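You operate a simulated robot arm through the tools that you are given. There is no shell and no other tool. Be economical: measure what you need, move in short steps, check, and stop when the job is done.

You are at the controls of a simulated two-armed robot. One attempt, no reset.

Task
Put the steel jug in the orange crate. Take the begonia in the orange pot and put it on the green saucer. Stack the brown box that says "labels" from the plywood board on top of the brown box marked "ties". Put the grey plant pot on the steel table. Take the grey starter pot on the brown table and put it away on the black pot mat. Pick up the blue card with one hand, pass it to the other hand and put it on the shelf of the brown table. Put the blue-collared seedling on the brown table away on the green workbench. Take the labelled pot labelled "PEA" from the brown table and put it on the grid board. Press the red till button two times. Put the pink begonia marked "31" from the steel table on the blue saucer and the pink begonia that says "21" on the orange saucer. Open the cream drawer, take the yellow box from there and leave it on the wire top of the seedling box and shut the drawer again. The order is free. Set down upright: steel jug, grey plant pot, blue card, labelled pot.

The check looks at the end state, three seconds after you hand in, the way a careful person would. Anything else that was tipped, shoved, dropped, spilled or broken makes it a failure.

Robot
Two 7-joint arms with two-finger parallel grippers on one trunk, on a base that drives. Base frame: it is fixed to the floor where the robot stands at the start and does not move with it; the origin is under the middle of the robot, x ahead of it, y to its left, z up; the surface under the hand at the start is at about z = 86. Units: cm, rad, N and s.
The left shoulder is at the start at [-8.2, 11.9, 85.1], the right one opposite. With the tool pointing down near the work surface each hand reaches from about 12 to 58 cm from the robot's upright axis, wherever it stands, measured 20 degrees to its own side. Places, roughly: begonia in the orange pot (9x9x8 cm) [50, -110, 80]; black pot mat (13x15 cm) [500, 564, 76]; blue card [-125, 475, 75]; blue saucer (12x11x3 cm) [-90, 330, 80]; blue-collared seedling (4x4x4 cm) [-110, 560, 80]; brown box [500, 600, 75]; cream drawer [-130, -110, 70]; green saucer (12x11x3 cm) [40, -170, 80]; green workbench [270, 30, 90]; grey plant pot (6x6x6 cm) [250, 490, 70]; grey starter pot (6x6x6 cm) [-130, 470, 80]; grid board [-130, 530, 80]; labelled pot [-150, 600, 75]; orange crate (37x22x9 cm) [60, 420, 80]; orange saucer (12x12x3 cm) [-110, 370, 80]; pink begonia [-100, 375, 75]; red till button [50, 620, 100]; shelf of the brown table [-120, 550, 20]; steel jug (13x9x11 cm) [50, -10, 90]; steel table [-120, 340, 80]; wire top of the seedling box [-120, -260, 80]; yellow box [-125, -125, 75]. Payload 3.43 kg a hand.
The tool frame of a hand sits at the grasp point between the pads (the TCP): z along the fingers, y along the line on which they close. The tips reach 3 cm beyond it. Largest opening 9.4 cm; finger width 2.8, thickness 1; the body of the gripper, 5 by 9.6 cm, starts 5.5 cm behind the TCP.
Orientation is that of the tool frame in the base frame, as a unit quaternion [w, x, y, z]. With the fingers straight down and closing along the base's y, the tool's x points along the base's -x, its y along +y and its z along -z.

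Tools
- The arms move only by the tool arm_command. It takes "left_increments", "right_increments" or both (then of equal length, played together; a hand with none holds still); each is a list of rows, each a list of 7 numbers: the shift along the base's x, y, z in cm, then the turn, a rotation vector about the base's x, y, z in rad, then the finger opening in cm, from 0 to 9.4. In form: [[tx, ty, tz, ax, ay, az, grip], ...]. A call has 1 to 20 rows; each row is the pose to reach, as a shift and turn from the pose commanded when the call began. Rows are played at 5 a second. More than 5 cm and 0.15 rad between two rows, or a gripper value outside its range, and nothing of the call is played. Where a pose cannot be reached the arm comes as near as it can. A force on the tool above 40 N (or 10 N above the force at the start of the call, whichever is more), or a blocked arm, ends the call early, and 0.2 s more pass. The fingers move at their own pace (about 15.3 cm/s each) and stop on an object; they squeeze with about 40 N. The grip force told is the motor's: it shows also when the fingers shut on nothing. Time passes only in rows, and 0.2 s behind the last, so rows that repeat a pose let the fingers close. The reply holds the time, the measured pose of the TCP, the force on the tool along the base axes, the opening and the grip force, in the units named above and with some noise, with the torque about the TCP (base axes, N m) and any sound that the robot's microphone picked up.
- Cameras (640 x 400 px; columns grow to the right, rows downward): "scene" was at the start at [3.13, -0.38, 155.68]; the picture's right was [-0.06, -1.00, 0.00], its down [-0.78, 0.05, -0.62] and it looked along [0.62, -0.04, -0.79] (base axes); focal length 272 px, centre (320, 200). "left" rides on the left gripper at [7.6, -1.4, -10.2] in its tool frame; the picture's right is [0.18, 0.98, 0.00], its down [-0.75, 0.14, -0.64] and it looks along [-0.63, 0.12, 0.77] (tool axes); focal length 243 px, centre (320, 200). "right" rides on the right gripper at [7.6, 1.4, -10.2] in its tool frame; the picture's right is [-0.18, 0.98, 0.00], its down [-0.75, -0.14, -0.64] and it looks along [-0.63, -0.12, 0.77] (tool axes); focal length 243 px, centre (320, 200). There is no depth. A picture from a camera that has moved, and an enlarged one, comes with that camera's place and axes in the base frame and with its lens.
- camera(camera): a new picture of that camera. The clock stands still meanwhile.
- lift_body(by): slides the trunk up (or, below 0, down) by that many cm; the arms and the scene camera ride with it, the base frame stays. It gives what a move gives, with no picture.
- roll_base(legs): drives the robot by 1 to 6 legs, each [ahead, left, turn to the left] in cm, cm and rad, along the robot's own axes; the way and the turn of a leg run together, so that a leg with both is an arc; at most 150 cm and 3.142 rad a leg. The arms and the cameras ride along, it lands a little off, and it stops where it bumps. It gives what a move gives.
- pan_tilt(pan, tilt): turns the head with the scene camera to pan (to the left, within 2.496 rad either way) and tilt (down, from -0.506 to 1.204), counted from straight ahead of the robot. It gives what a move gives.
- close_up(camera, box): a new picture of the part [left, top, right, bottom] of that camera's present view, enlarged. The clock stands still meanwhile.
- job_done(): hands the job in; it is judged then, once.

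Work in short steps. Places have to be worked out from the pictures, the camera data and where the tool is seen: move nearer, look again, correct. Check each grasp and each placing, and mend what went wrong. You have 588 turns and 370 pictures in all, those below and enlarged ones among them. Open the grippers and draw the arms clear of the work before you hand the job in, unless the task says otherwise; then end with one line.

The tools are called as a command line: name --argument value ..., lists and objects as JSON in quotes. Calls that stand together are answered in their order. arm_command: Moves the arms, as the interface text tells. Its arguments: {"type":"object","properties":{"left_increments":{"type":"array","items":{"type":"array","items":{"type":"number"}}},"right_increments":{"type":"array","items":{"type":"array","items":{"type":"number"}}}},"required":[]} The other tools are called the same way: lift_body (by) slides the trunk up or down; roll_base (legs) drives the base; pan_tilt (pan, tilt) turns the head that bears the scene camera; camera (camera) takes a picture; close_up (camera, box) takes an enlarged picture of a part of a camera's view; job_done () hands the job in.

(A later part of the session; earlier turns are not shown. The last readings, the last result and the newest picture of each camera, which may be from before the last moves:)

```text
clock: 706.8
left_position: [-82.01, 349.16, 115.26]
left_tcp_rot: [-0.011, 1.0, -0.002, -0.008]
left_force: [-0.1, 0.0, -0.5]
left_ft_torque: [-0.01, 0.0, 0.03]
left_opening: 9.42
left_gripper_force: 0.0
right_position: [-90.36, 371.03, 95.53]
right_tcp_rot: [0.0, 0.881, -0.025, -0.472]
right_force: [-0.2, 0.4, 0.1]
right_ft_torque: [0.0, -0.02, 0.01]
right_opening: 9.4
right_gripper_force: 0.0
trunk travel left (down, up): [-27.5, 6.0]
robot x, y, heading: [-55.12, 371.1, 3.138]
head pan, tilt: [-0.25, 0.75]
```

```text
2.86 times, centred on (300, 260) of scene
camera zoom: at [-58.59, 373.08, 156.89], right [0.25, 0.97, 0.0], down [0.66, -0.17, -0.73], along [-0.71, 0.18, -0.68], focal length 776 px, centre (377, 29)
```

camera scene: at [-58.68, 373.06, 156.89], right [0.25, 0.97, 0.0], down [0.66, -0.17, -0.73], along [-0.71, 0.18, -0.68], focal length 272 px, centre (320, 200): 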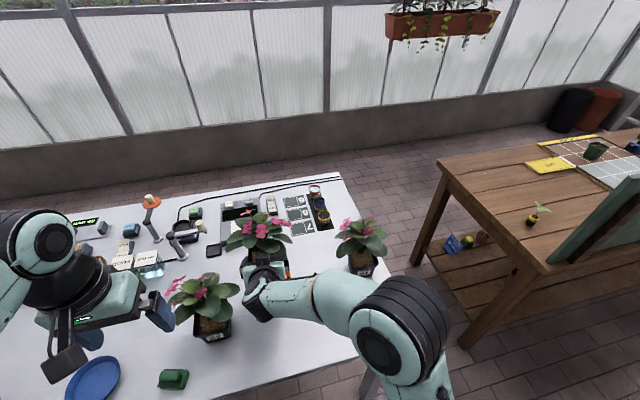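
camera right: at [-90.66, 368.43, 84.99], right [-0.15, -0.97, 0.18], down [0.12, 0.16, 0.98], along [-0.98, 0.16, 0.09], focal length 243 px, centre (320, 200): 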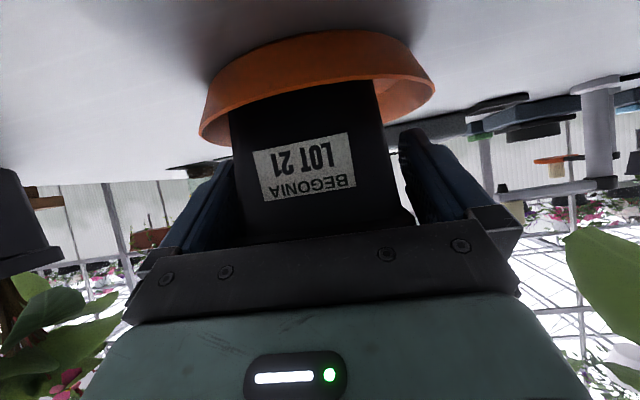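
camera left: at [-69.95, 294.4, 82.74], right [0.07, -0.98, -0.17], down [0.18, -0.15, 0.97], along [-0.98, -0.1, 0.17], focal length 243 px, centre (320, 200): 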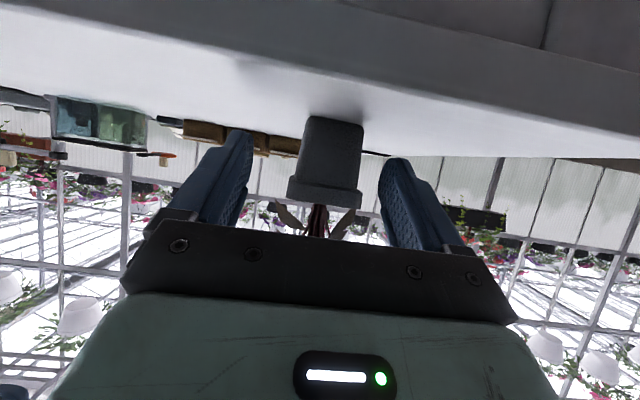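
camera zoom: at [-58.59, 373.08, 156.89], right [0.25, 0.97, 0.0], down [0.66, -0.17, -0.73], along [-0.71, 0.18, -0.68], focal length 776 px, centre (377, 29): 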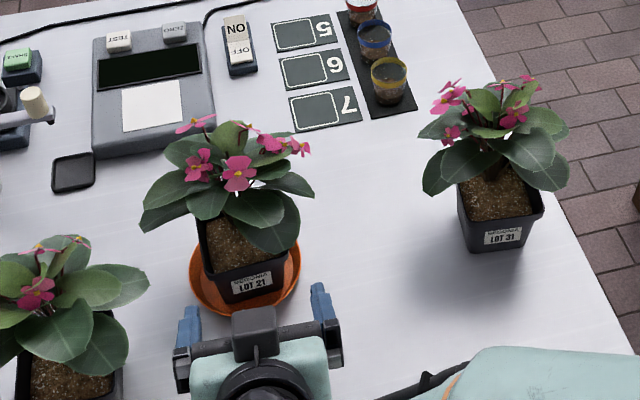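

21 is on the orange saucer. Next 31: drive right 14 cm and line up.

roll_base --legs '[[0, -14, 0]]'

arm_command --right_increments '[[0.5, 3, 0, 0, 0, -0.03, 9.4], [0.5, 6, 0, 0, 0, -0.06, 9.4], [0.5, 9, 0, 0, 0, -0.09, 9.4], [0.5, 11.5, -1, 0, 0, -0.12, 9.4], [0.5, 11.5, -2, 0, 0, -0.12, 9.4]]'

camera --camera "right"

camera --camera "scene"

```text
clock: 708.7
left_position: [-82.05, 363.33, 115.08]
left_tcp_rot: [-0.011, 1.0, -0.004, -0.008]
left_force: [-0.2, -0.2, 0.5]
left_ft_torque: [-0.02, 0.02, 0.0]
left_opening: 9.39
left_gripper_force: 0.0
right_position: [-90.5, 385.12, 95.5]
right_tcp_rot: [-0.001, 0.882, -0.026, -0.471]
right_force: [0.3, 0.2, 0.1]
right_ft_torque: [0.0, -0.05, -0.01]
right_opening: 9.4
right_gripper_force: 0.0
trunk travel left (down, up): [-27.5, 6.0]
robot x, y, heading: [-54.86, 384.58, 3.137]
head pan, tilt: [-0.25, 0.75]
```

```text
clock: 709.9
left_position: [-82.22, 363.22, 115.21]
left_tcp_rot: [-0.011, 1.0, -0.003, -0.007]
left_force: [0.7, 0.2, 0.6]
left_ft_torque: [0.02, 0.0, 0.0]
left_opening: 9.39
left_gripper_force: 0.0
right_position: [-89.88, 396.64, 93.45]
right_tcp_rot: [-0.029, 0.879, -0.078, -0.47]
right_force: [1.6, 0.3, 0.5]
right_ft_torque: [0.0, -0.04, -0.01]
right_opening: 9.41
right_gripper_force: 0.1
trunk travel left (down, up): [-27.5, 6.0]
robot x, y, heading: [-55.12, 385.07, 3.135]
head pan, tilt: [-0.25, 0.75]
```

```text
111 pictures are left
camera right: at [-77.49, 393.01, 92.97], right [-0.26, -0.95, 0.18], down [0.14, 0.14, 0.98], along [-0.95, 0.28, 0.1], focal length 243 px, centre (320, 200)
```

right: 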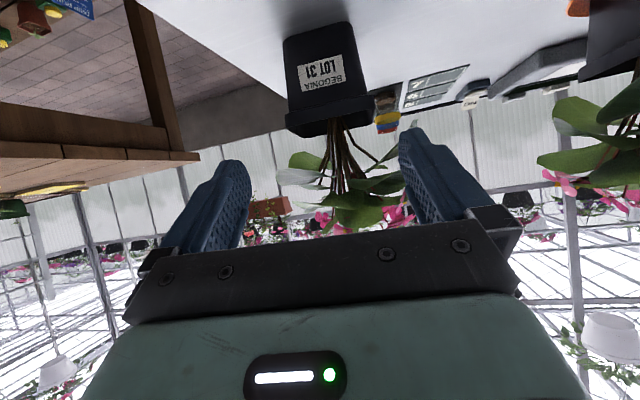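

```text
110 pictures are left
camera scene: at [-58.63, 387.0, 156.89], right [0.25, 0.97, 0.0], down [0.66, -0.17, -0.73], along [-0.71, 0.18, -0.68], focal length 272 px, centre (320, 200)
```

scene: 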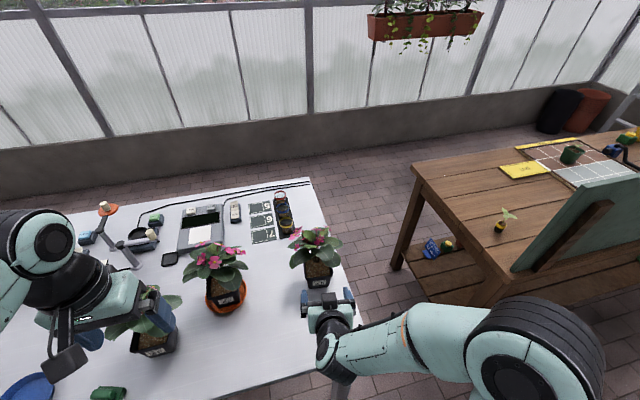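

arm_command --right_increments '[[-3, 0.2, -1.7, 0, 0, -0.02, 9.4], [-6, 0.4, -3.4, 0, 0, -0.02, 9.4], [-8.8, 0.7, -5, 0, 0, -0.02, 9.4], [-8.8, 0.7, -5, 0, 0, -0.02, 9.4]]'

camera --camera "right"

```text
clock: 710.9
left_position: [-82.04, 363.28, 115.23]
left_tcp_rot: [-0.011, 1.0, -0.003, -0.007]
left_force: [0.2, 0.5, 0.7]
left_ft_torque: [-0.03, 0.01, 0.0]
left_opening: 9.42
left_gripper_force: 0.1
right_position: [-98.85, 397.19, 88.35]
right_tcp_rot: [-0.034, 0.878, -0.088, -0.47]
right_force: [0.1, 0.0, -0.5]
right_ft_torque: [-0.03, 0.01, -0.02]
right_opening: 9.38
right_gripper_force: 0.0
trunk travel left (down, up): [-27.5, 6.0]
robot x, y, heading: [-55.13, 384.38, 3.135]
head pan, tilt: [-0.25, 0.75]
```

```text
109 pictures are left
camera right: at [-86.54, 393.4, 87.81], right [-0.28, -0.94, 0.18], down [0.14, 0.14, 0.98], along [-0.95, 0.3, 0.1], focal length 243 px, centre (320, 200)
```

right: 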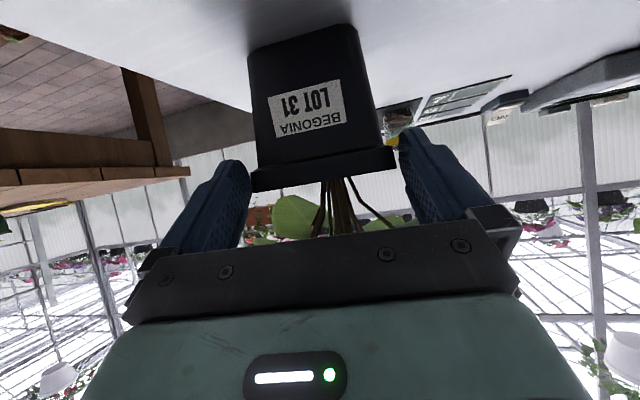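

arm_command --right_increments '[[-1.3, 0.2, -0.7, 0, 0, 0, 9.4], [-2.6, 0.4, -1.4, 0, 0, 0, 9.4], [-3.9, 0.55, -2.1, 0, 0, 0, 9.4], [-3.9, 0.55, -2.1, 0, 0, 0, 6], [-3.9, 0.55, -2.1, 0, 0, 0, 6], [-3.9, 0.55, -2.1, 0, 0, 0, 6], [-3.9, 0.55, 0, 0, 0, 0, 6], [-3.9, 0.55, 3, 0, 0, 0, 6], [-3.9, 0.55, 6, 0, 0, 0, 6], [-3.9, 0.55, 9, 0, 0, 0, 6], [-3.9, 0.55, 12, 0, 0, 0, 6]]'

camera --camera "right"

```text
clock: 713.3
left_position: [-82.23, 363.38, 115.16]
left_tcp_rot: [-0.012, 1.0, -0.004, -0.009]
left_force: [-0.2, -0.1, -0.2]
left_ft_torque: [-0.01, -0.03, 0.02]
left_opening: 9.4
left_gripper_force: 0.0
right_position: [-102.74, 397.62, 100.42]
right_tcp_rot: [-0.034, 0.878, -0.088, -0.469]
right_force: [0.0, -0.1, -3.4]
right_ft_torque: [0.03, -0.02, -0.03]
right_opening: 8.83
right_gripper_force: 40.0
trunk travel left (down, up): [-27.5, 6.0]
robot x, y, heading: [-54.76, 385.0, 3.138]
head pan, tilt: [-0.25, 0.75]
```

```text
108 pictures are left
camera right: at [-90.47, 393.94, 99.89], right [-0.28, -0.94, 0.18], down [0.14, 0.14, 0.98], along [-0.95, 0.3, 0.09], focal length 243 px, centre (320, 200)
```

right: 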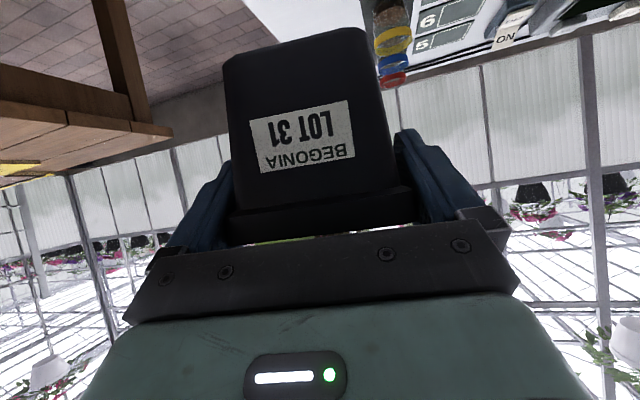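

31 held. Back away from the table and drive left to the blue saucer.

roll_base --legs '[[-28, 0, 0], [0, 72, 0]]'

pan_tilt --pan -0.1 --tilt 0.85

camera --camera "scene"

```text
clock: 721.6
left_position: [-53.92, 291.26, 115.05]
left_tcp_rot: [-0.011, 1.0, -0.001, -0.008]
left_force: [-0.4, -0.2, -0.5]
left_ft_torque: [0.03, 0.03, -0.01]
left_opening: 9.41
left_gripper_force: 0.2
right_position: [-74.71, 325.69, 100.3]
right_tcp_rot: [-0.033, 0.878, -0.085, -0.47]
right_force: [0.7, -0.3, -1.8]
right_ft_torque: [0.01, -0.03, -0.01]
right_opening: 8.8
right_gripper_force: 40.2
trunk travel left (down, up): [-27.5, 6.0]
robot x, y, heading: [-26.96, 313.09, 3.146]
head pan, tilt: [-0.25, 0.75]
```

```text
clock: 722.3
left_position: [-53.81, 291.28, 115.21]
left_tcp_rot: [-0.011, 1.0, 0.0, -0.008]
left_force: [-0.2, 0.1, -0.5]
left_ft_torque: [0.04, 0.01, -0.01]
left_opening: 9.39
left_gripper_force: 0.0
right_position: [-74.66, 325.71, 100.43]
right_tcp_rot: [-0.033, 0.878, -0.086, -0.47]
right_force: [0.2, -0.6, -2.1]
right_ft_torque: [-0.02, -0.02, 0.01]
right_opening: 8.78
right_gripper_force: 39.6
trunk travel left (down, up): [-27.5, 6.0]
robot x, y, heading: [-26.87, 313.13, 3.142]
head pan, tilt: [-0.099, 0.85]
```

```text
107 pictures are left
camera scene: at [-30.19, 313.91, 156.09], right [0.1, 0.99, 0.0], down [0.75, -0.08, -0.66], along [-0.66, 0.07, -0.75], focal length 272 px, centre (320, 200)
```

scene: 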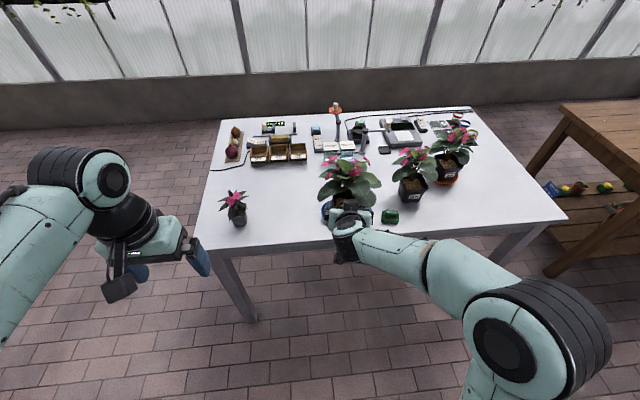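

close_up --camera "scene" --box '[280, 150, 420, 255]'

camera --camera "right"

```text
3.81 times, centred on (350, 202) of scene
camera zoom: at [-30.19, 313.91, 156.09], right [0.1, 0.99, 0.0], down [0.75, -0.08, -0.66], along [-0.66, 0.07, -0.75], focal length 1035 px, centre (206, 190)
```

zoom: 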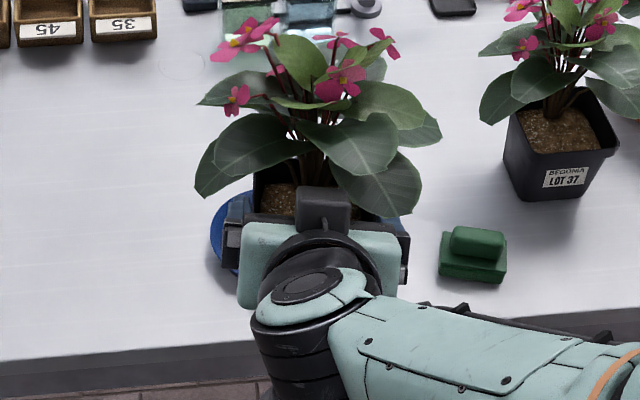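

```text
105 pictures are left
camera right: at [-62.36, 321.92, 99.85], right [-0.28, -0.94, 0.18], down [0.14, 0.14, 0.98], along [-0.95, 0.3, 0.09], focal length 243 px, centre (320, 200)
```

right: 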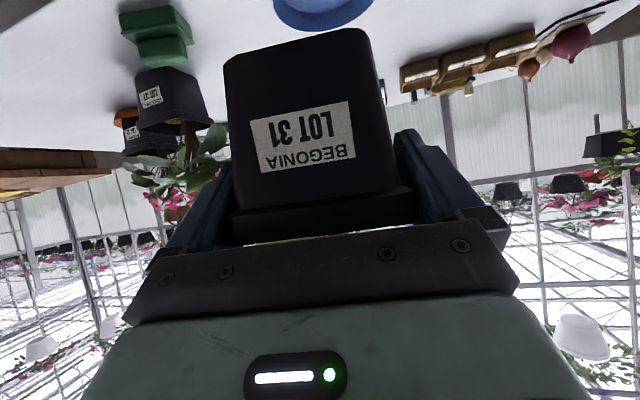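

Blue saucer centre ≈ [-88.8, 326.2]. Drive forward 12.4 cm and lower partway.

roll_base --legs '[[12.4, 0, 0]]'

arm_command --right_increments '[[0, 0.3, -3, 0, 0, 0, 6], [0, 0.3, -6, 0, 0, 0, 6], [0, 0.3, -9, 0, 0, 0, 6], [0, 0.3, -10.5, 0, 0, 0, 6], [0, 0.3, -10.5, 0, 0, 0, 6]]'

camera --camera "right"

close_up --camera "scene" --box '[280, 190, 420, 295]'

```text
clock: 723.5
left_position: [-66.25, 291.33, 115.22]
left_tcp_rot: [-0.011, 1.0, -0.001, -0.008]
left_force: [0.0, -0.2, -0.6]
left_ft_torque: [0.01, 0.02, 0.02]
left_opening: 9.4
left_gripper_force: 0.1
right_position: [-87.19, 325.7, 100.38]
right_tcp_rot: [-0.032, 0.878, -0.085, -0.47]
right_force: [-0.2, 0.3, -3.4]
right_ft_torque: [-0.03, -0.04, 0.01]
right_opening: 8.79
right_gripper_force: 40.2
trunk travel left (down, up): [-27.5, 6.0]
robot x, y, heading: [-39.49, 313.09, -3.141]
head pan, tilt: [-0.099, 0.85]
```

```text
clock: 724.8
left_position: [-66.34, 291.25, 115.22]
left_tcp_rot: [-0.012, 1.0, 0.0, -0.008]
left_force: [0.3, 1.3, 0.6]
left_ft_torque: [-0.01, 0.02, -0.01]
left_opening: 9.41
left_gripper_force: 0.1
right_position: [-87.18, 325.92, 89.78]
right_tcp_rot: [-0.032, 0.878, -0.085, -0.47]
right_force: [0.2, -0.2, -3.7]
right_ft_torque: [-0.03, -0.04, -0.03]
right_opening: 8.76
right_gripper_force: 40.4
trunk travel left (down, up): [-27.5, 6.0]
robot x, y, heading: [-39.19, 313.12, -3.142]
head pan, tilt: [-0.099, 0.85]
```

```text
104 pictures are left
camera right: at [-74.89, 322.16, 89.25], right [-0.28, -0.94, 0.18], down [0.14, 0.14, 0.98], along [-0.95, 0.3, 0.09], focal length 243 px, centre (320, 200)
```

right: 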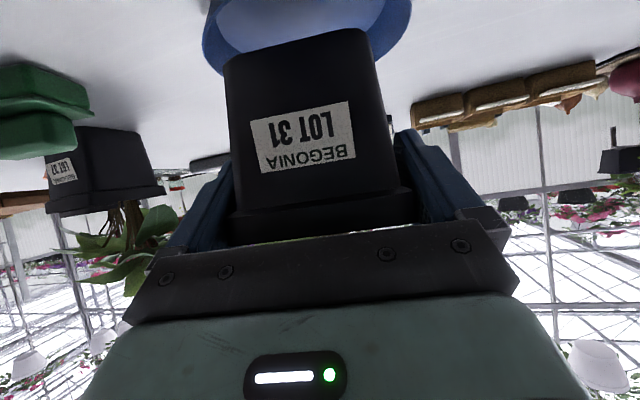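

```text
3.81 times, centred on (350, 242) of scene
camera zoom: at [-42.69, 313.9, 156.09], right [0.1, 1.0, 0.0], down [0.75, -0.07, -0.66], along [-0.66, 0.07, -0.75], focal length 1035 px, centre (206, 38)
```

zoom: 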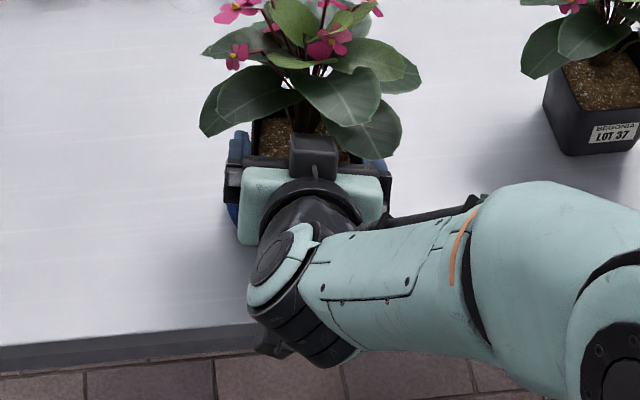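

Lateral alignment matches the earlier success. Shift -0.5 in x and lower to contact.

arm_command --right_increments '[[-0.5, 0, -0.8, 0, 0, 0, 6], [-0.5, 0, -1.6, 0, 0, 0, 6], [-0.5, 0, -2.2, 0, 0, 0, 6], [-0.5, 0, -2.6, 0, 0, 0, 6], [-0.5, 0, -2.6, 0, 0, 0, 6]]'

camera --camera "right"

```text
clock: 726.0
left_position: [-66.36, 291.35, 115.32]
left_tcp_rot: [-0.011, 1.0, -0.002, -0.007]
left_force: [0.0, 0.3, -0.2]
left_ft_torque: [0.01, -0.03, 0.0]
left_opening: 9.4
left_gripper_force: 0.1
right_position: [-87.74, 326.08, 87.22]
right_tcp_rot: [-0.033, 0.878, -0.086, -0.47]
right_force: [-0.3, 0.4, -1.9]
right_ft_torque: [-0.05, -0.01, 0.03]
right_opening: 8.76
right_gripper_force: 39.9
trunk travel left (down, up): [-27.5, 6.0]
robot x, y, heading: [-39.2, 313.08, -3.139]
head pan, tilt: [-0.099, 0.85]
```

```text
102 pictures are left
camera right: at [-75.41, 322.24, 86.71], right [-0.28, -0.94, 0.18], down [0.14, 0.14, 0.98], along [-0.95, 0.3, 0.1], focal length 243 px, centre (320, 200)
```

right: 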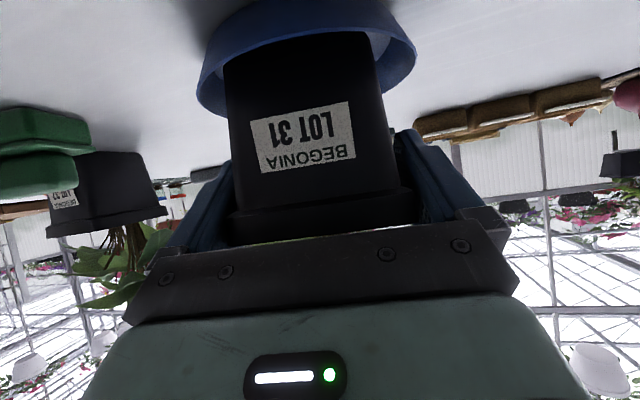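

arm_command --right_increments '[[0, 0, -0.3, 0, 0, 0, 6], [0, 0, -0.6, 0, 0, 0, 6], [0, 0, -0.9, 0, 0, 0, 6], [0, 0, -0.9, 0, 0, 0, 6]]'

camera --camera "right"

```text
clock: 727.0
left_position: [-66.3, 291.28, 115.17]
left_tcp_rot: [-0.011, 1.0, -0.001, -0.009]
left_force: [-0.3, 0.2, -1.2]
left_ft_torque: [0.02, 0.04, 0.02]
left_opening: 9.42
left_gripper_force: 0.0
right_position: [-87.74, 325.85, 86.52]
right_tcp_rot: [-0.032, 0.877, -0.086, -0.471]
right_force: [-2.0, 1.3, 17.2]
right_ft_torque: [-0.04, 0.14, 0.03]
right_opening: 8.78
right_gripper_force: 39.7
trunk travel left (down, up): [-27.5, 6.0]
robot x, y, heading: [-39.22, 313.33, -3.145]
head pan, tilt: [-0.099, 0.85]
```

```text
101 pictures are left
camera right: at [-75.38, 322.18, 85.95], right [-0.28, -0.94, 0.18], down [0.15, 0.14, 0.98], along [-0.95, 0.3, 0.1], focal length 243 px, centre (320, 200)
```

right: 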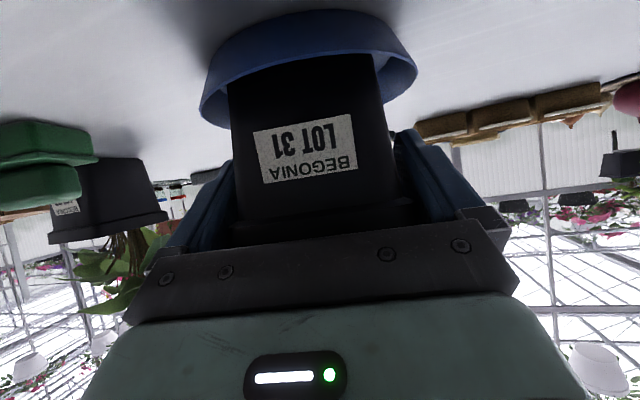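

Seated with pure vertical load. Release and withdraw along the tool axis.

arm_command --right_increments '[[0, 0, 0.25, 0, 0, 0, 8.7], [0, 0, 0.25, 0, 0, 0, 9.1], [0, 0, 0.25, 0, 0, 0, 9.4], [0, 0, 0.25, 0, 0, 0, 9.4]]'

camera --camera "right"

```text
clock: 728.0
left_position: [-66.26, 291.27, 115.24]
left_tcp_rot: [-0.012, 1.0, -0.001, -0.008]
left_force: [0.6, 0.3, -0.1]
left_ft_torque: [0.01, 0.01, 0.0]
left_opening: 9.37
left_gripper_force: 0.0
right_position: [-87.6, 325.9, 86.49]
right_tcp_rot: [-0.033, 0.878, -0.085, -0.471]
right_force: [0.2, 0.2, -0.7]
right_ft_torque: [-0.01, 0.01, -0.01]
right_opening: 9.37
right_gripper_force: 0.1
trunk travel left (down, up): [-27.5, 6.0]
robot x, y, heading: [-39.2, 313.27, -3.144]
head pan, tilt: [-0.099, 0.85]
```

```text
100 pictures are left
camera right: at [-75.37, 322.19, 86.08], right [-0.28, -0.94, 0.18], down [0.14, 0.14, 0.98], along [-0.95, 0.3, 0.09], focal length 243 px, centre (320, 200)
```

right: 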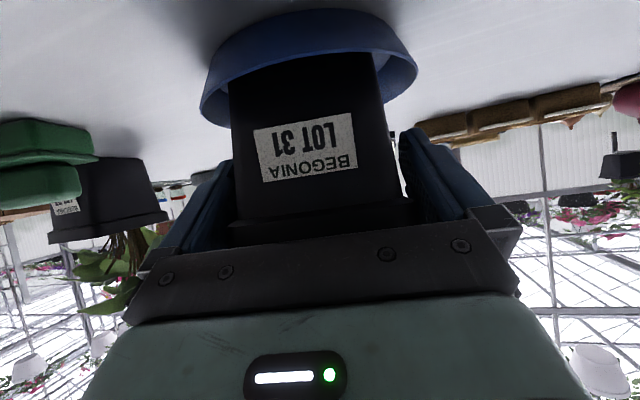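

arm_command --right_increments '[[0, 0.15, 0, 0, 0, 0, 9.4], [0.8, 0.05, 0.55, 0, 0, 0, 9.4], [2.5, -0.15, 1.7, 0, 0, 0, 9.4], [5, -0.5, 3.4, 0, 0, 0, 9.4], [8, -0.9, 5.4, 0, 0, 0, 9.4], [11, -1.3, 7.4, 0, 0, 0, 9.4], [11, -1.3, 11, 0, 0, 0, 9.4]]'

roll_base --legs '[[-15, 0, 0]]'

camera --camera "scene"

```text
clock: 729.5
left_position: [-66.26, 291.32, 115.21]
left_tcp_rot: [-0.011, 1.0, -0.001, -0.008]
left_force: [0.4, 1.1, -0.8]
left_ft_torque: [-0.02, -0.02, 0.03]
left_opening: 9.41
left_gripper_force: 0.1
right_position: [-76.58, 324.64, 97.65]
right_tcp_rot: [-0.033, 0.878, -0.086, -0.469]
right_force: [-0.6, -0.3, -0.5]
right_ft_torque: [0.02, 0.02, 0.03]
right_opening: 9.39
right_gripper_force: 0.0
trunk travel left (down, up): [-27.5, 6.0]
robot x, y, heading: [-39.33, 313.44, -3.142]
head pan, tilt: [-0.099, 0.85]
```

```text
clock: 730.9
left_position: [-51.49, 291.29, 115.23]
left_tcp_rot: [-0.011, 1.0, -0.002, -0.007]
left_force: [0.3, -0.2, 0.5]
left_ft_torque: [0.0, 0.02, 0.01]
left_opening: 9.37
left_gripper_force: 0.0
right_position: [-61.81, 324.77, 97.6]
right_tcp_rot: [-0.033, 0.878, -0.087, -0.47]
right_force: [0.0, -0.1, 0.4]
right_ft_torque: [0.01, 0.01, 0.01]
right_opening: 9.41
right_gripper_force: 0.1
trunk travel left (down, up): [-27.5, 6.0]
robot x, y, heading: [-24.33, 312.74, 3.135]
head pan, tilt: [-0.099, 0.85]
```

```text
99 pictures are left
camera scene: at [-27.79, 313.88, 156.09], right [0.1, 0.99, 0.0], down [0.75, -0.08, -0.66], along [-0.66, 0.07, -0.75], focal length 272 px, centre (320, 200)
```

scene: 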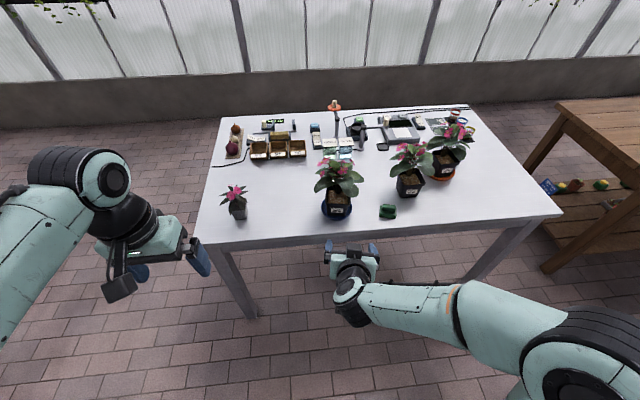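

All begonias are placed. Restore the right hand and drive around behind the panels toward the cream drawers.

arm_command --right_increments '[[0, 0.5, 2, 0, -0.137, 0.02, 9.4], [0, 1, 4, 0, -0.274, 0.04, 9.4], [0, 1.5, 6, 0, -0.411, 0.06, 9.4], [0, 2, 8, 0, -0.548, 0.08, 9.4], [0, 2.5, 10, 0, -0.685, 0.1, 9.4], [0, 3, 12, 0, -0.822, 0.12, 9.4], [0, 3.5, 14, 0, -0.96, 0.14, 9.4]]'

roll_base --legs '[[0, 108, 0], [150, 0, 0], [15, 0, 0], [0, 0, 3.141]]'

pan_tilt --pan -1.2 --tilt 0.35

camera --camera "scene"

```text
clock: 732.5
left_position: [-51.63, 291.3, 115.13]
left_tcp_rot: [-0.01, 1.0, -0.003, -0.008]
left_force: [0.3, 0.5, 0.4]
left_ft_torque: [0.01, -0.03, 0.03]
left_opening: 9.4
left_gripper_force: 0.1
right_position: [-61.74, 328.22, 111.62]
right_tcp_rot: [-0.038, 0.999, -0.001, -0.012]
right_force: [-0.1, 0.2, 0.4]
right_ft_torque: [-0.03, 0.03, -0.01]
right_opening: 9.39
right_gripper_force: 0.1
trunk travel left (down, up): [-27.5, 6.0]
robot x, y, heading: [-24.75, 313.52, 3.134]
head pan, tilt: [-0.099, 0.85]
```

```text
clock: 757.6
left_position: [-162.26, 227.43, 115.29]
left_tcp_rot: [0.008, -0.009, 1.0, -0.011]
left_force: [0.3, -0.4, -0.2]
left_ft_torque: [-0.01, 0.01, 0.01]
left_opening: 9.42
left_gripper_force: 0.0
right_position: [-151.45, 190.61, 111.64]
right_tcp_rot: [0.013, -0.009, 0.999, -0.037]
right_force: [0.4, -0.2, -0.8]
right_ft_torque: [0.01, -0.05, 0.0]
right_opening: 9.39
right_gripper_force: 0.0
trunk travel left (down, up): [-27.5, 6.0]
robot x, y, heading: [-188.67, 205.04, 0.026]
head pan, tilt: [-0.099, 0.85]
```

```text
clock: 759.0
left_position: [-162.27, 227.44, 115.21]
left_tcp_rot: [0.008, -0.009, 1.0, -0.011]
left_force: [-0.9, 0.0, -0.2]
left_ft_torque: [-0.02, 0.0, -0.03]
left_opening: 9.39
left_gripper_force: 0.0
right_position: [-151.23, 190.63, 111.71]
right_tcp_rot: [0.013, -0.009, 0.999, -0.037]
right_force: [0.3, 0.5, 0.2]
right_ft_torque: [0.01, -0.02, -0.02]
right_opening: 9.4
right_gripper_force: 0.1
trunk travel left (down, up): [-27.5, 6.0]
robot x, y, heading: [-188.43, 205.12, 0.016]
head pan, tilt: [-1.201, 0.351]
```

```text
98 pictures are left
camera scene: at [-189.72, 196.4, 160.45], right [-0.92, -0.38, 0.0], down [-0.13, 0.32, -0.94], along [0.36, -0.87, -0.34], focal length 272 px, centre (320, 200)
```

scene: 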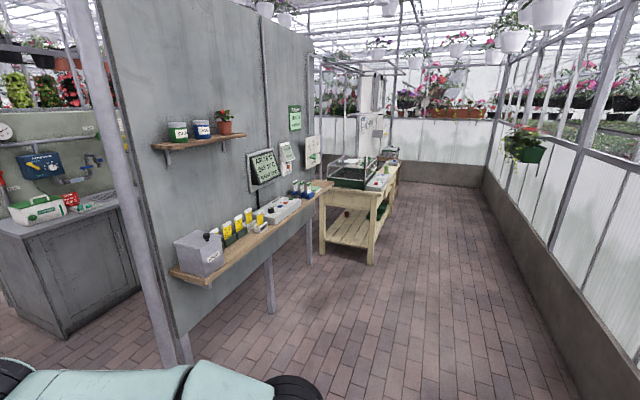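

The back corridor is open. Drive along it to the cream table.

roll_base --legs '[[-17, 0, -0.02], [0, -150, 0], [0, -145, 0]]'

pan_tilt --pan 0 --tilt 0.6

camera --camera "scene"

pan_tilt --pan -0.9 --tilt 0.5

camera --camera "scene"

```text
clock: 786.1
left_position: [-184.09, -73.49, 115.16]
left_tcp_rot: [0.008, 0.022, 1.0, -0.011]
left_force: [0.6, 0.5, 0.2]
left_ft_torque: [0.02, -0.01, -0.03]
left_opening: 9.4
left_gripper_force: 0.0
right_position: [-175.49, -110.81, 111.77]
right_tcp_rot: [0.012, 0.022, 0.999, -0.038]
right_force: [-0.5, 0.1, 0.0]
right_ft_torque: [-0.01, -0.02, -0.02]
right_opening: 9.4
right_gripper_force: 0.0
trunk travel left (down, up): [-27.5, 6.0]
robot x, y, heading: [-211.98, -93.9, -0.043]
head pan, tilt: [-1.201, 0.351]
```

```text
clock: 787.5
left_position: [-184.03, -73.4, 115.18]
left_tcp_rot: [0.008, 0.024, 1.0, -0.011]
left_force: [0.3, 0.3, -0.1]
left_ft_torque: [-0.03, 0.0, 0.02]
left_opening: 9.41
left_gripper_force: 0.2
right_position: [-175.37, -110.75, 111.55]
right_tcp_rot: [0.012, 0.022, 0.999, -0.038]
right_force: [-0.4, 0.0, 0.3]
right_ft_torque: [0.01, -0.02, 0.02]
right_opening: 9.4
right_gripper_force: 0.0
trunk travel left (down, up): [-27.5, 6.0]
robot x, y, heading: [-211.78, -94.2, -0.042]
head pan, tilt: [0.0, 0.6]
```

```text
97 pictures are left
camera scene: at [-207.59, -94.16, 158.18], right [-0.04, -1.0, 0.0], down [-0.56, 0.02, -0.83], along [0.82, -0.04, -0.56], focal length 272 px, centre (320, 200)
```

scene: 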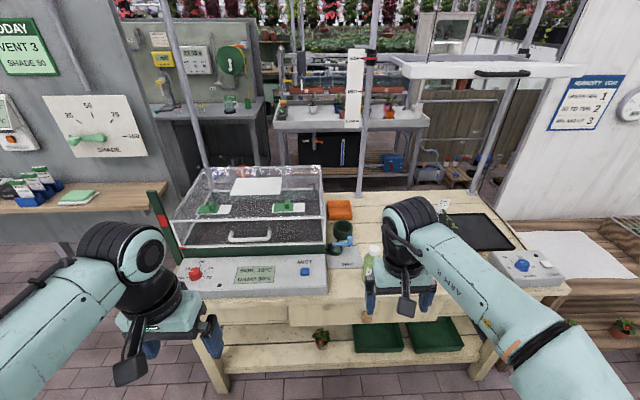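

```text
clock: 788.7
left_position: [-184.0, -73.38, 115.31]
left_tcp_rot: [0.007, 0.022, 1.0, -0.012]
left_force: [-0.5, 0.0, -0.3]
left_ft_torque: [-0.01, -0.04, 0.0]
left_opening: 9.38
left_gripper_force: 0.0
right_position: [-175.54, -110.69, 111.62]
right_tcp_rot: [0.012, 0.022, 0.999, -0.037]
right_force: [-1.4, 0.9, 0.0]
right_ft_torque: [-0.02, 0.0, -0.02]
right_opening: 9.43
right_gripper_force: 0.2
trunk travel left (down, up): [-27.5, 6.0]
robot x, y, heading: [-212.04, -94.03, -0.043]
head pan, tilt: [-0.901, 0.499]
```

```text
96 pictures are left
camera scene: at [-211.07, -101.13, 159.08], right [-0.81, -0.59, 0.0], down [-0.28, 0.39, -0.88], along [0.52, -0.71, -0.48], focal length 272 px, centre (320, 200)
```

scene: 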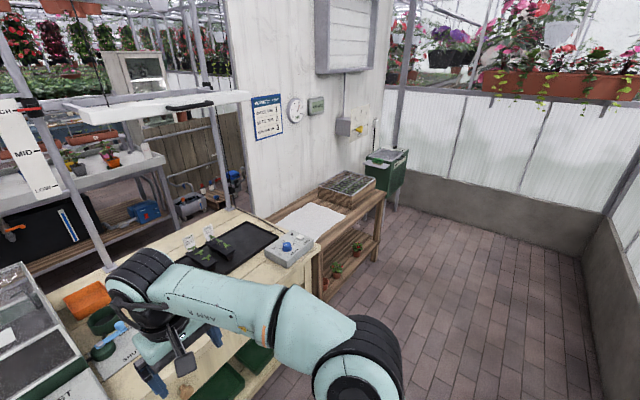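

The mesh-top box stands on a low table near [-128, -246]. Now look closely at the cream table front for the drawer.

pan_tilt --pan -0.1 --tilt 0.8

close_up --camera "scene" --box '[180, 150, 480, 337]'

```text
clock: 789.9
left_position: [-184.17, -73.48, 115.19]
left_tcp_rot: [0.008, 0.022, 1.0, -0.011]
left_force: [0.2, -1.0, 0.4]
left_ft_torque: [0.02, -0.01, 0.01]
left_opening: 9.39
left_gripper_force: 0.1
right_position: [-175.4, -110.73, 111.67]
right_tcp_rot: [0.012, 0.022, 0.999, -0.039]
right_force: [0.3, -0.4, 0.1]
right_ft_torque: [0.05, 0.02, 0.01]
right_opening: 9.39
right_gripper_force: 0.1
trunk travel left (down, up): [-27.5, 6.0]
robot x, y, heading: [-212.15, -93.9, -0.043]
head pan, tilt: [-0.099, 0.799]
```

```text
2.13 times, centred on (330, 244) of scene
camera zoom: at [-208.43, -94.93, 156.49], right [-0.14, -0.99, 0.0], down [-0.71, 0.1, -0.7], along [0.69, -0.1, -0.72], focal length 580 px, centre (299, 107)
```

zoom: 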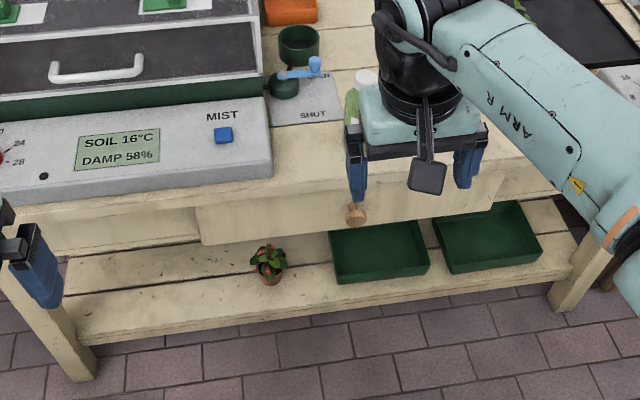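

The drawer's knob is near [-153, -113, 70]. Position so the left hand faces it, lower the trunk, and pitch the left hand.

roll_base --legs '[[0, 0, 0.043], [0, -32, 0], [10, 0, 0]]'

lift_body --by -13

arm_command --left_increments '[[0, -1, -3, 0, -0.15, 0, 7], [0, -2, -6, 0, -0.3, 0, 7], [0, -3, -9, 0, -0.45, 0, 7], [0, -4, -12, 0, -0.6, 0, 7], [0, -6, -15, 0, -0.75, 0, 7], [0, -7, -18, 0, -0.9, 0, 7], [0, -8, -22, 0, -1.04, 0, 7]]'

camera --camera "left"

camera --camera "scene"

```text
clock: 794.3
left_position: [-175.01, -103.76, 115.28]
left_tcp_rot: [0.008, -0.001, 1.0, -0.011]
left_force: [0.0, 0.6, 0.4]
left_ft_torque: [-0.02, 0.03, 0.02]
left_opening: 9.4
left_gripper_force: 0.0
right_position: [-164.72, -140.51, 111.66]
right_tcp_rot: [0.013, -0.001, 0.999, -0.038]
right_force: [-0.7, 0.0, -0.2]
right_ft_torque: [-0.04, 0.02, 0.01]
right_opening: 9.4
right_gripper_force: 0.0
trunk travel left (down, up): [-27.5, 6.0]
robot x, y, heading: [-202.08, -125.73, 0.002]
head pan, tilt: [-0.099, 0.799]
```

```text
clock: 795.9
left_position: [-175.16, -103.5, 102.27]
left_tcp_rot: [0.009, -0.001, 1.0, -0.011]
left_force: [0.0, -0.1, 0.5]
left_ft_torque: [0.02, 0.01, 0.01]
left_opening: 9.39
left_gripper_force: 0.0
right_position: [-164.87, -140.54, 98.6]
right_tcp_rot: [0.013, -0.001, 0.999, -0.038]
right_force: [0.1, 0.2, 0.7]
right_ft_torque: [0.0, 0.01, 0.0]
right_opening: 9.42
right_gripper_force: 0.1
trunk travel left (down, up): [-14.5, 19.0]
robot x, y, heading: [-201.96, -125.45, 0.004]
head pan, tilt: [-0.099, 0.799]
```

```text
clock: 797.6
left_position: [-174.56, -130.51, 90.59]
left_tcp_rot: [0.524, 0.113, 0.802, -0.264]
left_force: [-0.2, 0.7, 0.4]
left_ft_torque: [-0.01, 0.02, -0.02]
left_opening: 6.99
left_gripper_force: 0.1
left hand out of reach, approached as far as the arm can: row 6, 7
right_position: [-164.7, -140.37, 98.66]
right_tcp_rot: [0.013, -0.001, 0.999, -0.037]
right_force: [-0.3, -0.5, 0.5]
right_ft_torque: [0.02, -0.04, 0.03]
right_opening: 9.37
right_gripper_force: 0.0
trunk travel left (down, up): [-14.5, 19.0]
robot x, y, heading: [-202.18, -125.56, 0.005]
head pan, tilt: [-0.099, 0.799]
stopped in row 7 (left hand): the arm was blocked; the commanded pose is now the measured one
```

```text
94 pictures are left
camera left: at [-186.48, -126.84, 87.37], right [0.37, 0.8, -0.46], down [-0.12, 0.54, 0.84], along [0.92, -0.25, 0.29], focal length 243 px, centre (320, 200)
```

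left: 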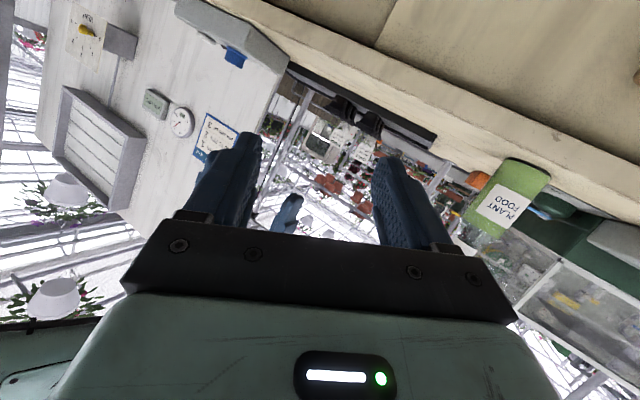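

```text
93 pictures are left
camera scene: at [-197.5, -126.17, 143.54], right [-0.1, -1.0, 0.0], down [-0.71, 0.07, -0.7], along [0.69, -0.07, -0.72], focal length 272 px, centre (320, 200)
```

scene: 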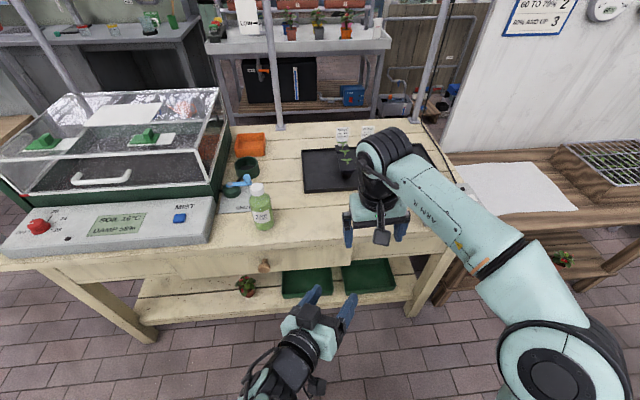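

The left arm folded up. Unfold: move it out, forward, and square the orientation.

arm_command --left_increments '[[1.5, 4, 0.5, 0.07, 0.021, 0.093, 7], [3, 8, 1, 0.14, 0.043, 0.186, 7], [5, 12, 1, 0.21, 0.064, 0.28, 7], [8, 15, 0, 0.28, 0.086, 0.373, 7], [11, 17, -1, 0.349, 0.107, 0.466, 7], [14, 18, -2, 0.349, 0.107, 0.466, 7], [14, 18, -2, 0.349, 0.107, 0.466, 7]]'

camera --camera "scene"

```text
clock: 799.2
left_position: [-160.72, -112.75, 88.51]
left_tcp_rot: [0.501, 0.001, 0.865, 0.001]
left_force: [0.0, -0.2, 0.0]
left_ft_torque: [0.0, -0.05, -0.03]
left_opening: 6.99
left_gripper_force: 0.1
right_position: [-164.73, -140.53, 98.69]
right_tcp_rot: [0.013, 0.0, 0.999, -0.037]
right_force: [-0.3, -0.4, -0.1]
right_ft_torque: [0.0, -0.02, 0.02]
right_opening: 9.39
right_gripper_force: 0.1
trunk travel left (down, up): [-14.5, 19.0]
robot x, y, heading: [-201.98, -125.54, 0.003]
head pan, tilt: [-0.099, 0.799]
```

```text
92 pictures are left
camera scene: at [-197.51, -126.24, 143.54], right [-0.1, -1.0, 0.0], down [-0.71, 0.07, -0.7], along [0.69, -0.07, -0.72], focal length 272 px, centre (320, 200)
```

scene: 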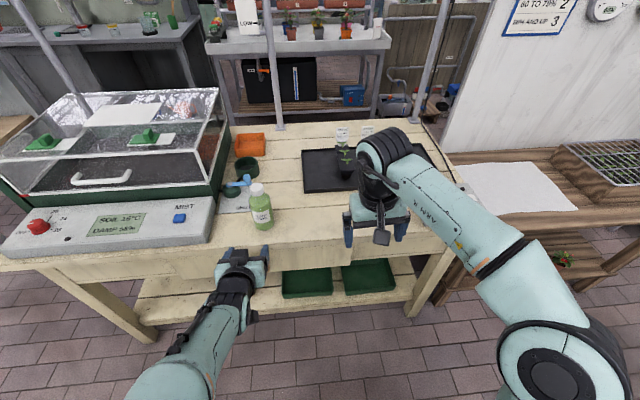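

Lower the trunk 14 cm to bring the hand to knob height.

lift_body --by -14

camera --camera "left"

close_up --camera "scene" --box '[180, 180, 380, 320]'

```text
clock: 800.9
left_position: [-160.63, -112.63, 74.57]
left_tcp_rot: [0.501, 0.0, 0.866, 0.003]
left_force: [-0.1, 0.0, -0.1]
left_ft_torque: [-0.01, -0.02, 0.0]
left_opening: 7.03
left_gripper_force: 0.0
right_position: [-164.65, -140.47, 84.67]
right_tcp_rot: [0.013, 0.0, 0.999, -0.037]
right_force: [-0.4, 0.4, 0.2]
right_ft_torque: [0.0, 0.04, 0.0]
right_opening: 9.4
right_gripper_force: 0.0
trunk travel left (down, up): [-0.5, 33.0]
robot x, y, heading: [-201.82, -125.36, -0.001]
head pan, tilt: [-0.099, 0.799]
```

```text
91 pictures are left
camera left: at [-173.22, -113.91, 73.09], right [-0.09, 0.98, -0.16], down [-0.18, 0.14, 0.97], along [0.98, 0.12, 0.16], focal length 243 px, centre (320, 200)
```

left: 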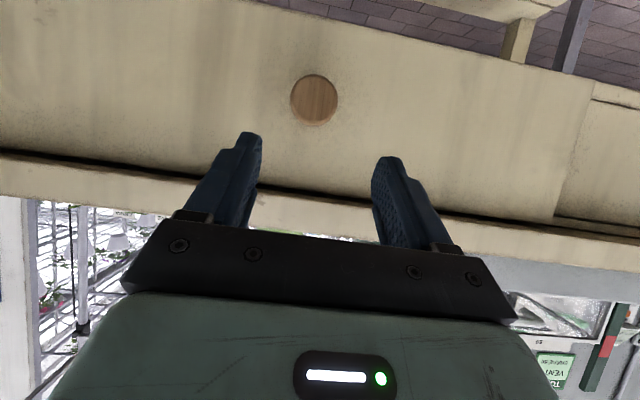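

```text
2.86 times, centred on (280, 250) of scene
camera zoom: at [-193.46, -126.19, 129.1], right [-0.1, -1.0, 0.0], down [-0.71, 0.07, -0.7], along [0.69, -0.07, -0.72], focal length 776 px, centre (434, 57)
```

zoom: 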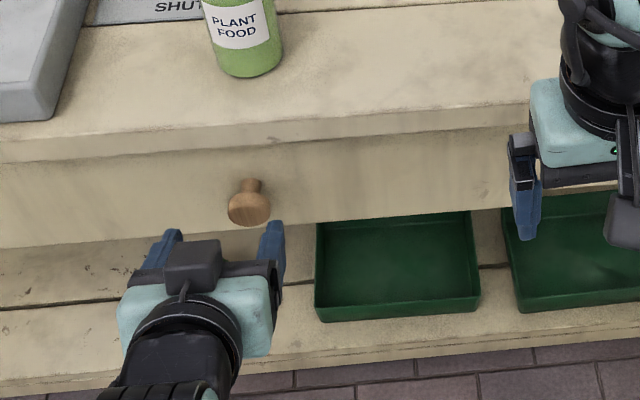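

Knob face at ≈[-152.8, -113.2, 68.5], 3.7 cm across. Move in and close on it.

arm_command --left_increments '[[0.5, -0.6, -3, 0, 0, 0, 7], [1, -0.6, -6, 0, 0, 0, 7], [4, -0.6, -6, 0, 0, 0, 7], [6.8, -0.6, -6, 0, 0, 0, 7], [6.8, -0.6, -6, 0, 0, 0, 7]]'

camera --camera "left"

```text
clock: 802.1
left_position: [-153.61, -113.28, 68.48]
left_tcp_rot: [0.501, 0.0, 0.865, 0.002]
left_force: [-0.7, -0.2, -0.1]
left_ft_torque: [-0.02, -0.01, -0.04]
left_opening: 6.99
left_gripper_force: 0.0
right_position: [-164.66, -140.35, 84.7]
right_tcp_rot: [0.014, -0.001, 0.999, -0.038]
right_force: [-0.4, 1.0, -0.2]
right_ft_torque: [-0.02, 0.01, 0.05]
right_opening: 9.42
right_gripper_force: 0.1
trunk travel left (down, up): [-0.5, 33.0]
robot x, y, heading: [-201.8, -125.27, 0.001]
head pan, tilt: [-0.099, 0.799]
```

```text
89 pictures are left
camera left: at [-166.28, -114.64, 66.9], right [-0.09, 0.98, -0.16], down [-0.18, 0.14, 0.97], along [0.98, 0.12, 0.16], focal length 243 px, centre (320, 200)
```

left: 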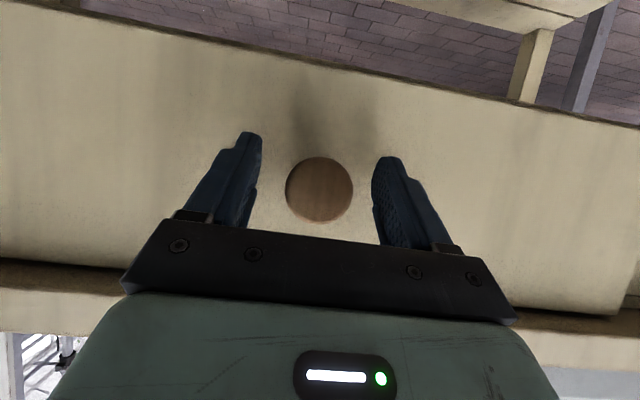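

TCP is centred on the knob. Advance 1 cm, close, and test with a small pull.

arm_command --left_increments '[[0.9, 0, 0, 0, 0, 0, 7], [0.9, 0, 0, 0, 0, 0, 4], [0.9, 0, 0, 0, 0, 0, 1], [0.9, 0, 0, 0, 0, 0, 1], [0.9, 0, 0, 0, 0, 0, 1], [-0.6, 0, 0, 0, 0, 0, 1], [-2.1, 0, 0, 0, 0, 0, 1], [-3.6, 0, 0, 0, 0, 0, 1]]'

close_up --camera "scene" --box '[180, 180, 380, 320]'

```text
clock: 803.9
left_position: [-157.29, -113.28, 68.58]
left_tcp_rot: [0.504, 0.0, 0.864, 0.002]
left_force: [-1.7, -0.9, 18.2]
left_ft_torque: [-0.31, 0.8, 0.32]
left_opening: 3.79
left_gripper_force: 45.2
right_position: [-164.68, -140.48, 84.61]
right_tcp_rot: [0.013, -0.001, 0.999, -0.038]
right_force: [0.7, 0.1, 0.7]
right_ft_torque: [0.01, 0.02, 0.0]
right_opening: 9.4
right_gripper_force: 0.1
trunk travel left (down, up): [-0.5, 33.0]
robot x, y, heading: [-201.83, -125.33, 0.006]
head pan, tilt: [-0.099, 0.799]
```

```text
2.86 times, centred on (280, 250) of scene
camera zoom: at [-193.56, -126.24, 129.11], right [-0.1, -1.0, 0.0], down [-0.71, 0.07, -0.7], along [0.69, -0.07, -0.72], focal length 776 px, centre (434, 57)
```

zoom: 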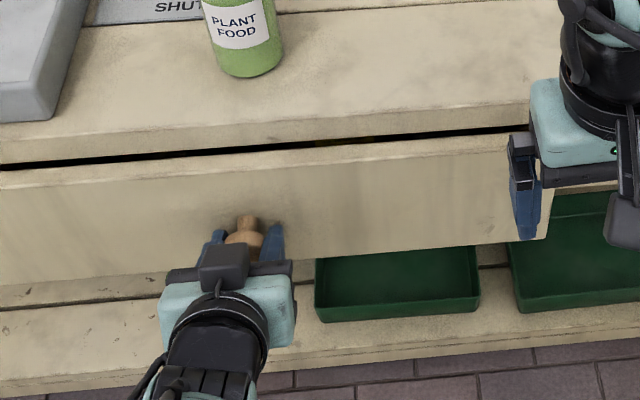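

The drawer moves. Pull it further by backing the base 18 cm.

roll_base --legs '[[-18, 0, 0]]'

camera --camera "scene"

```text
clock: 805.4
left_position: [-174.76, -113.27, 68.7]
left_tcp_rot: [0.505, 0.0, 0.863, 0.002]
left_force: [1.7, -4.8, 25.8]
left_ft_torque: [0.1, 0.04, -0.05]
left_opening: 3.75
left_gripper_force: 44.8
right_position: [-182.23, -140.54, 84.59]
right_tcp_rot: [0.013, -0.002, 0.999, -0.038]
right_force: [0.5, 0.1, 0.4]
right_ft_torque: [0.0, -0.02, -0.02]
right_opening: 9.35
right_gripper_force: 0.0
trunk travel left (down, up): [-0.5, 33.0]
robot x, y, heading: [-219.36, -125.99, 0.004]
head pan, tilt: [-0.099, 0.799]
```

```text
87 pictures are left
camera scene: at [-211.08, -126.34, 129.11], right [-0.09, -1.0, 0.0], down [-0.71, 0.07, -0.7], along [0.69, -0.06, -0.72], focal length 272 px, centre (320, 200)
```

scene: 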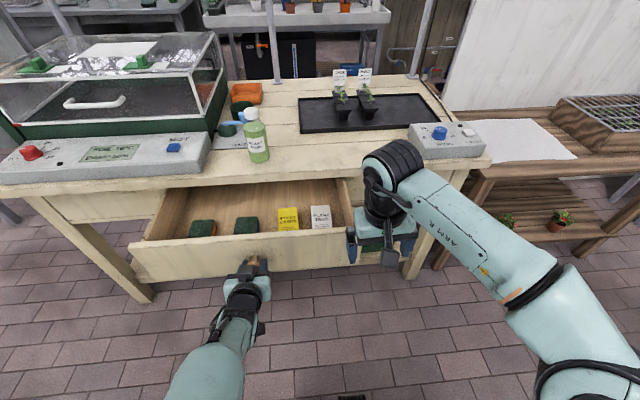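

Drawer open; zoom on the contents.

close_up --camera "scene" --box '[150, 170, 390, 290]'

camera --camera "right"

```text
2.67 times, centred on (270, 230) of scene
camera zoom: at [-211.08, -126.34, 129.11], right [-0.09, -1.0, 0.0], down [-0.71, 0.07, -0.7], along [0.69, -0.06, -0.72], focal length 725 px, centre (453, 120)
```

zoom: 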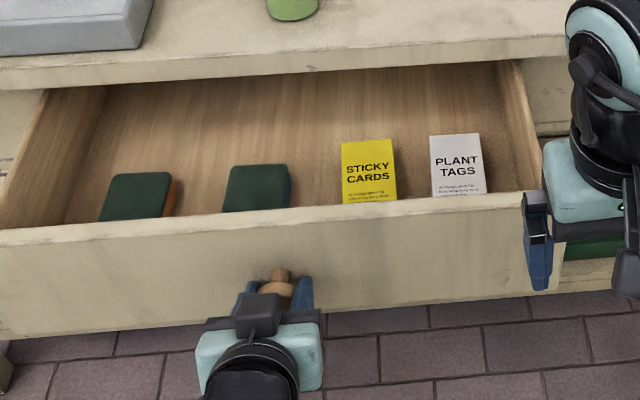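

```text
85 pictures are left
camera right: at [-190.12, -138.43, 94.68], right [0.18, 0.98, -0.07], down [0.74, -0.09, 0.67], along [0.65, -0.17, -0.74], focal length 243 px, centre (320, 200)
```

right: 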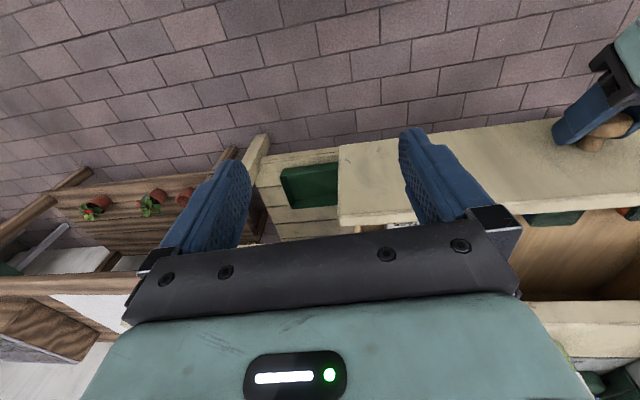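

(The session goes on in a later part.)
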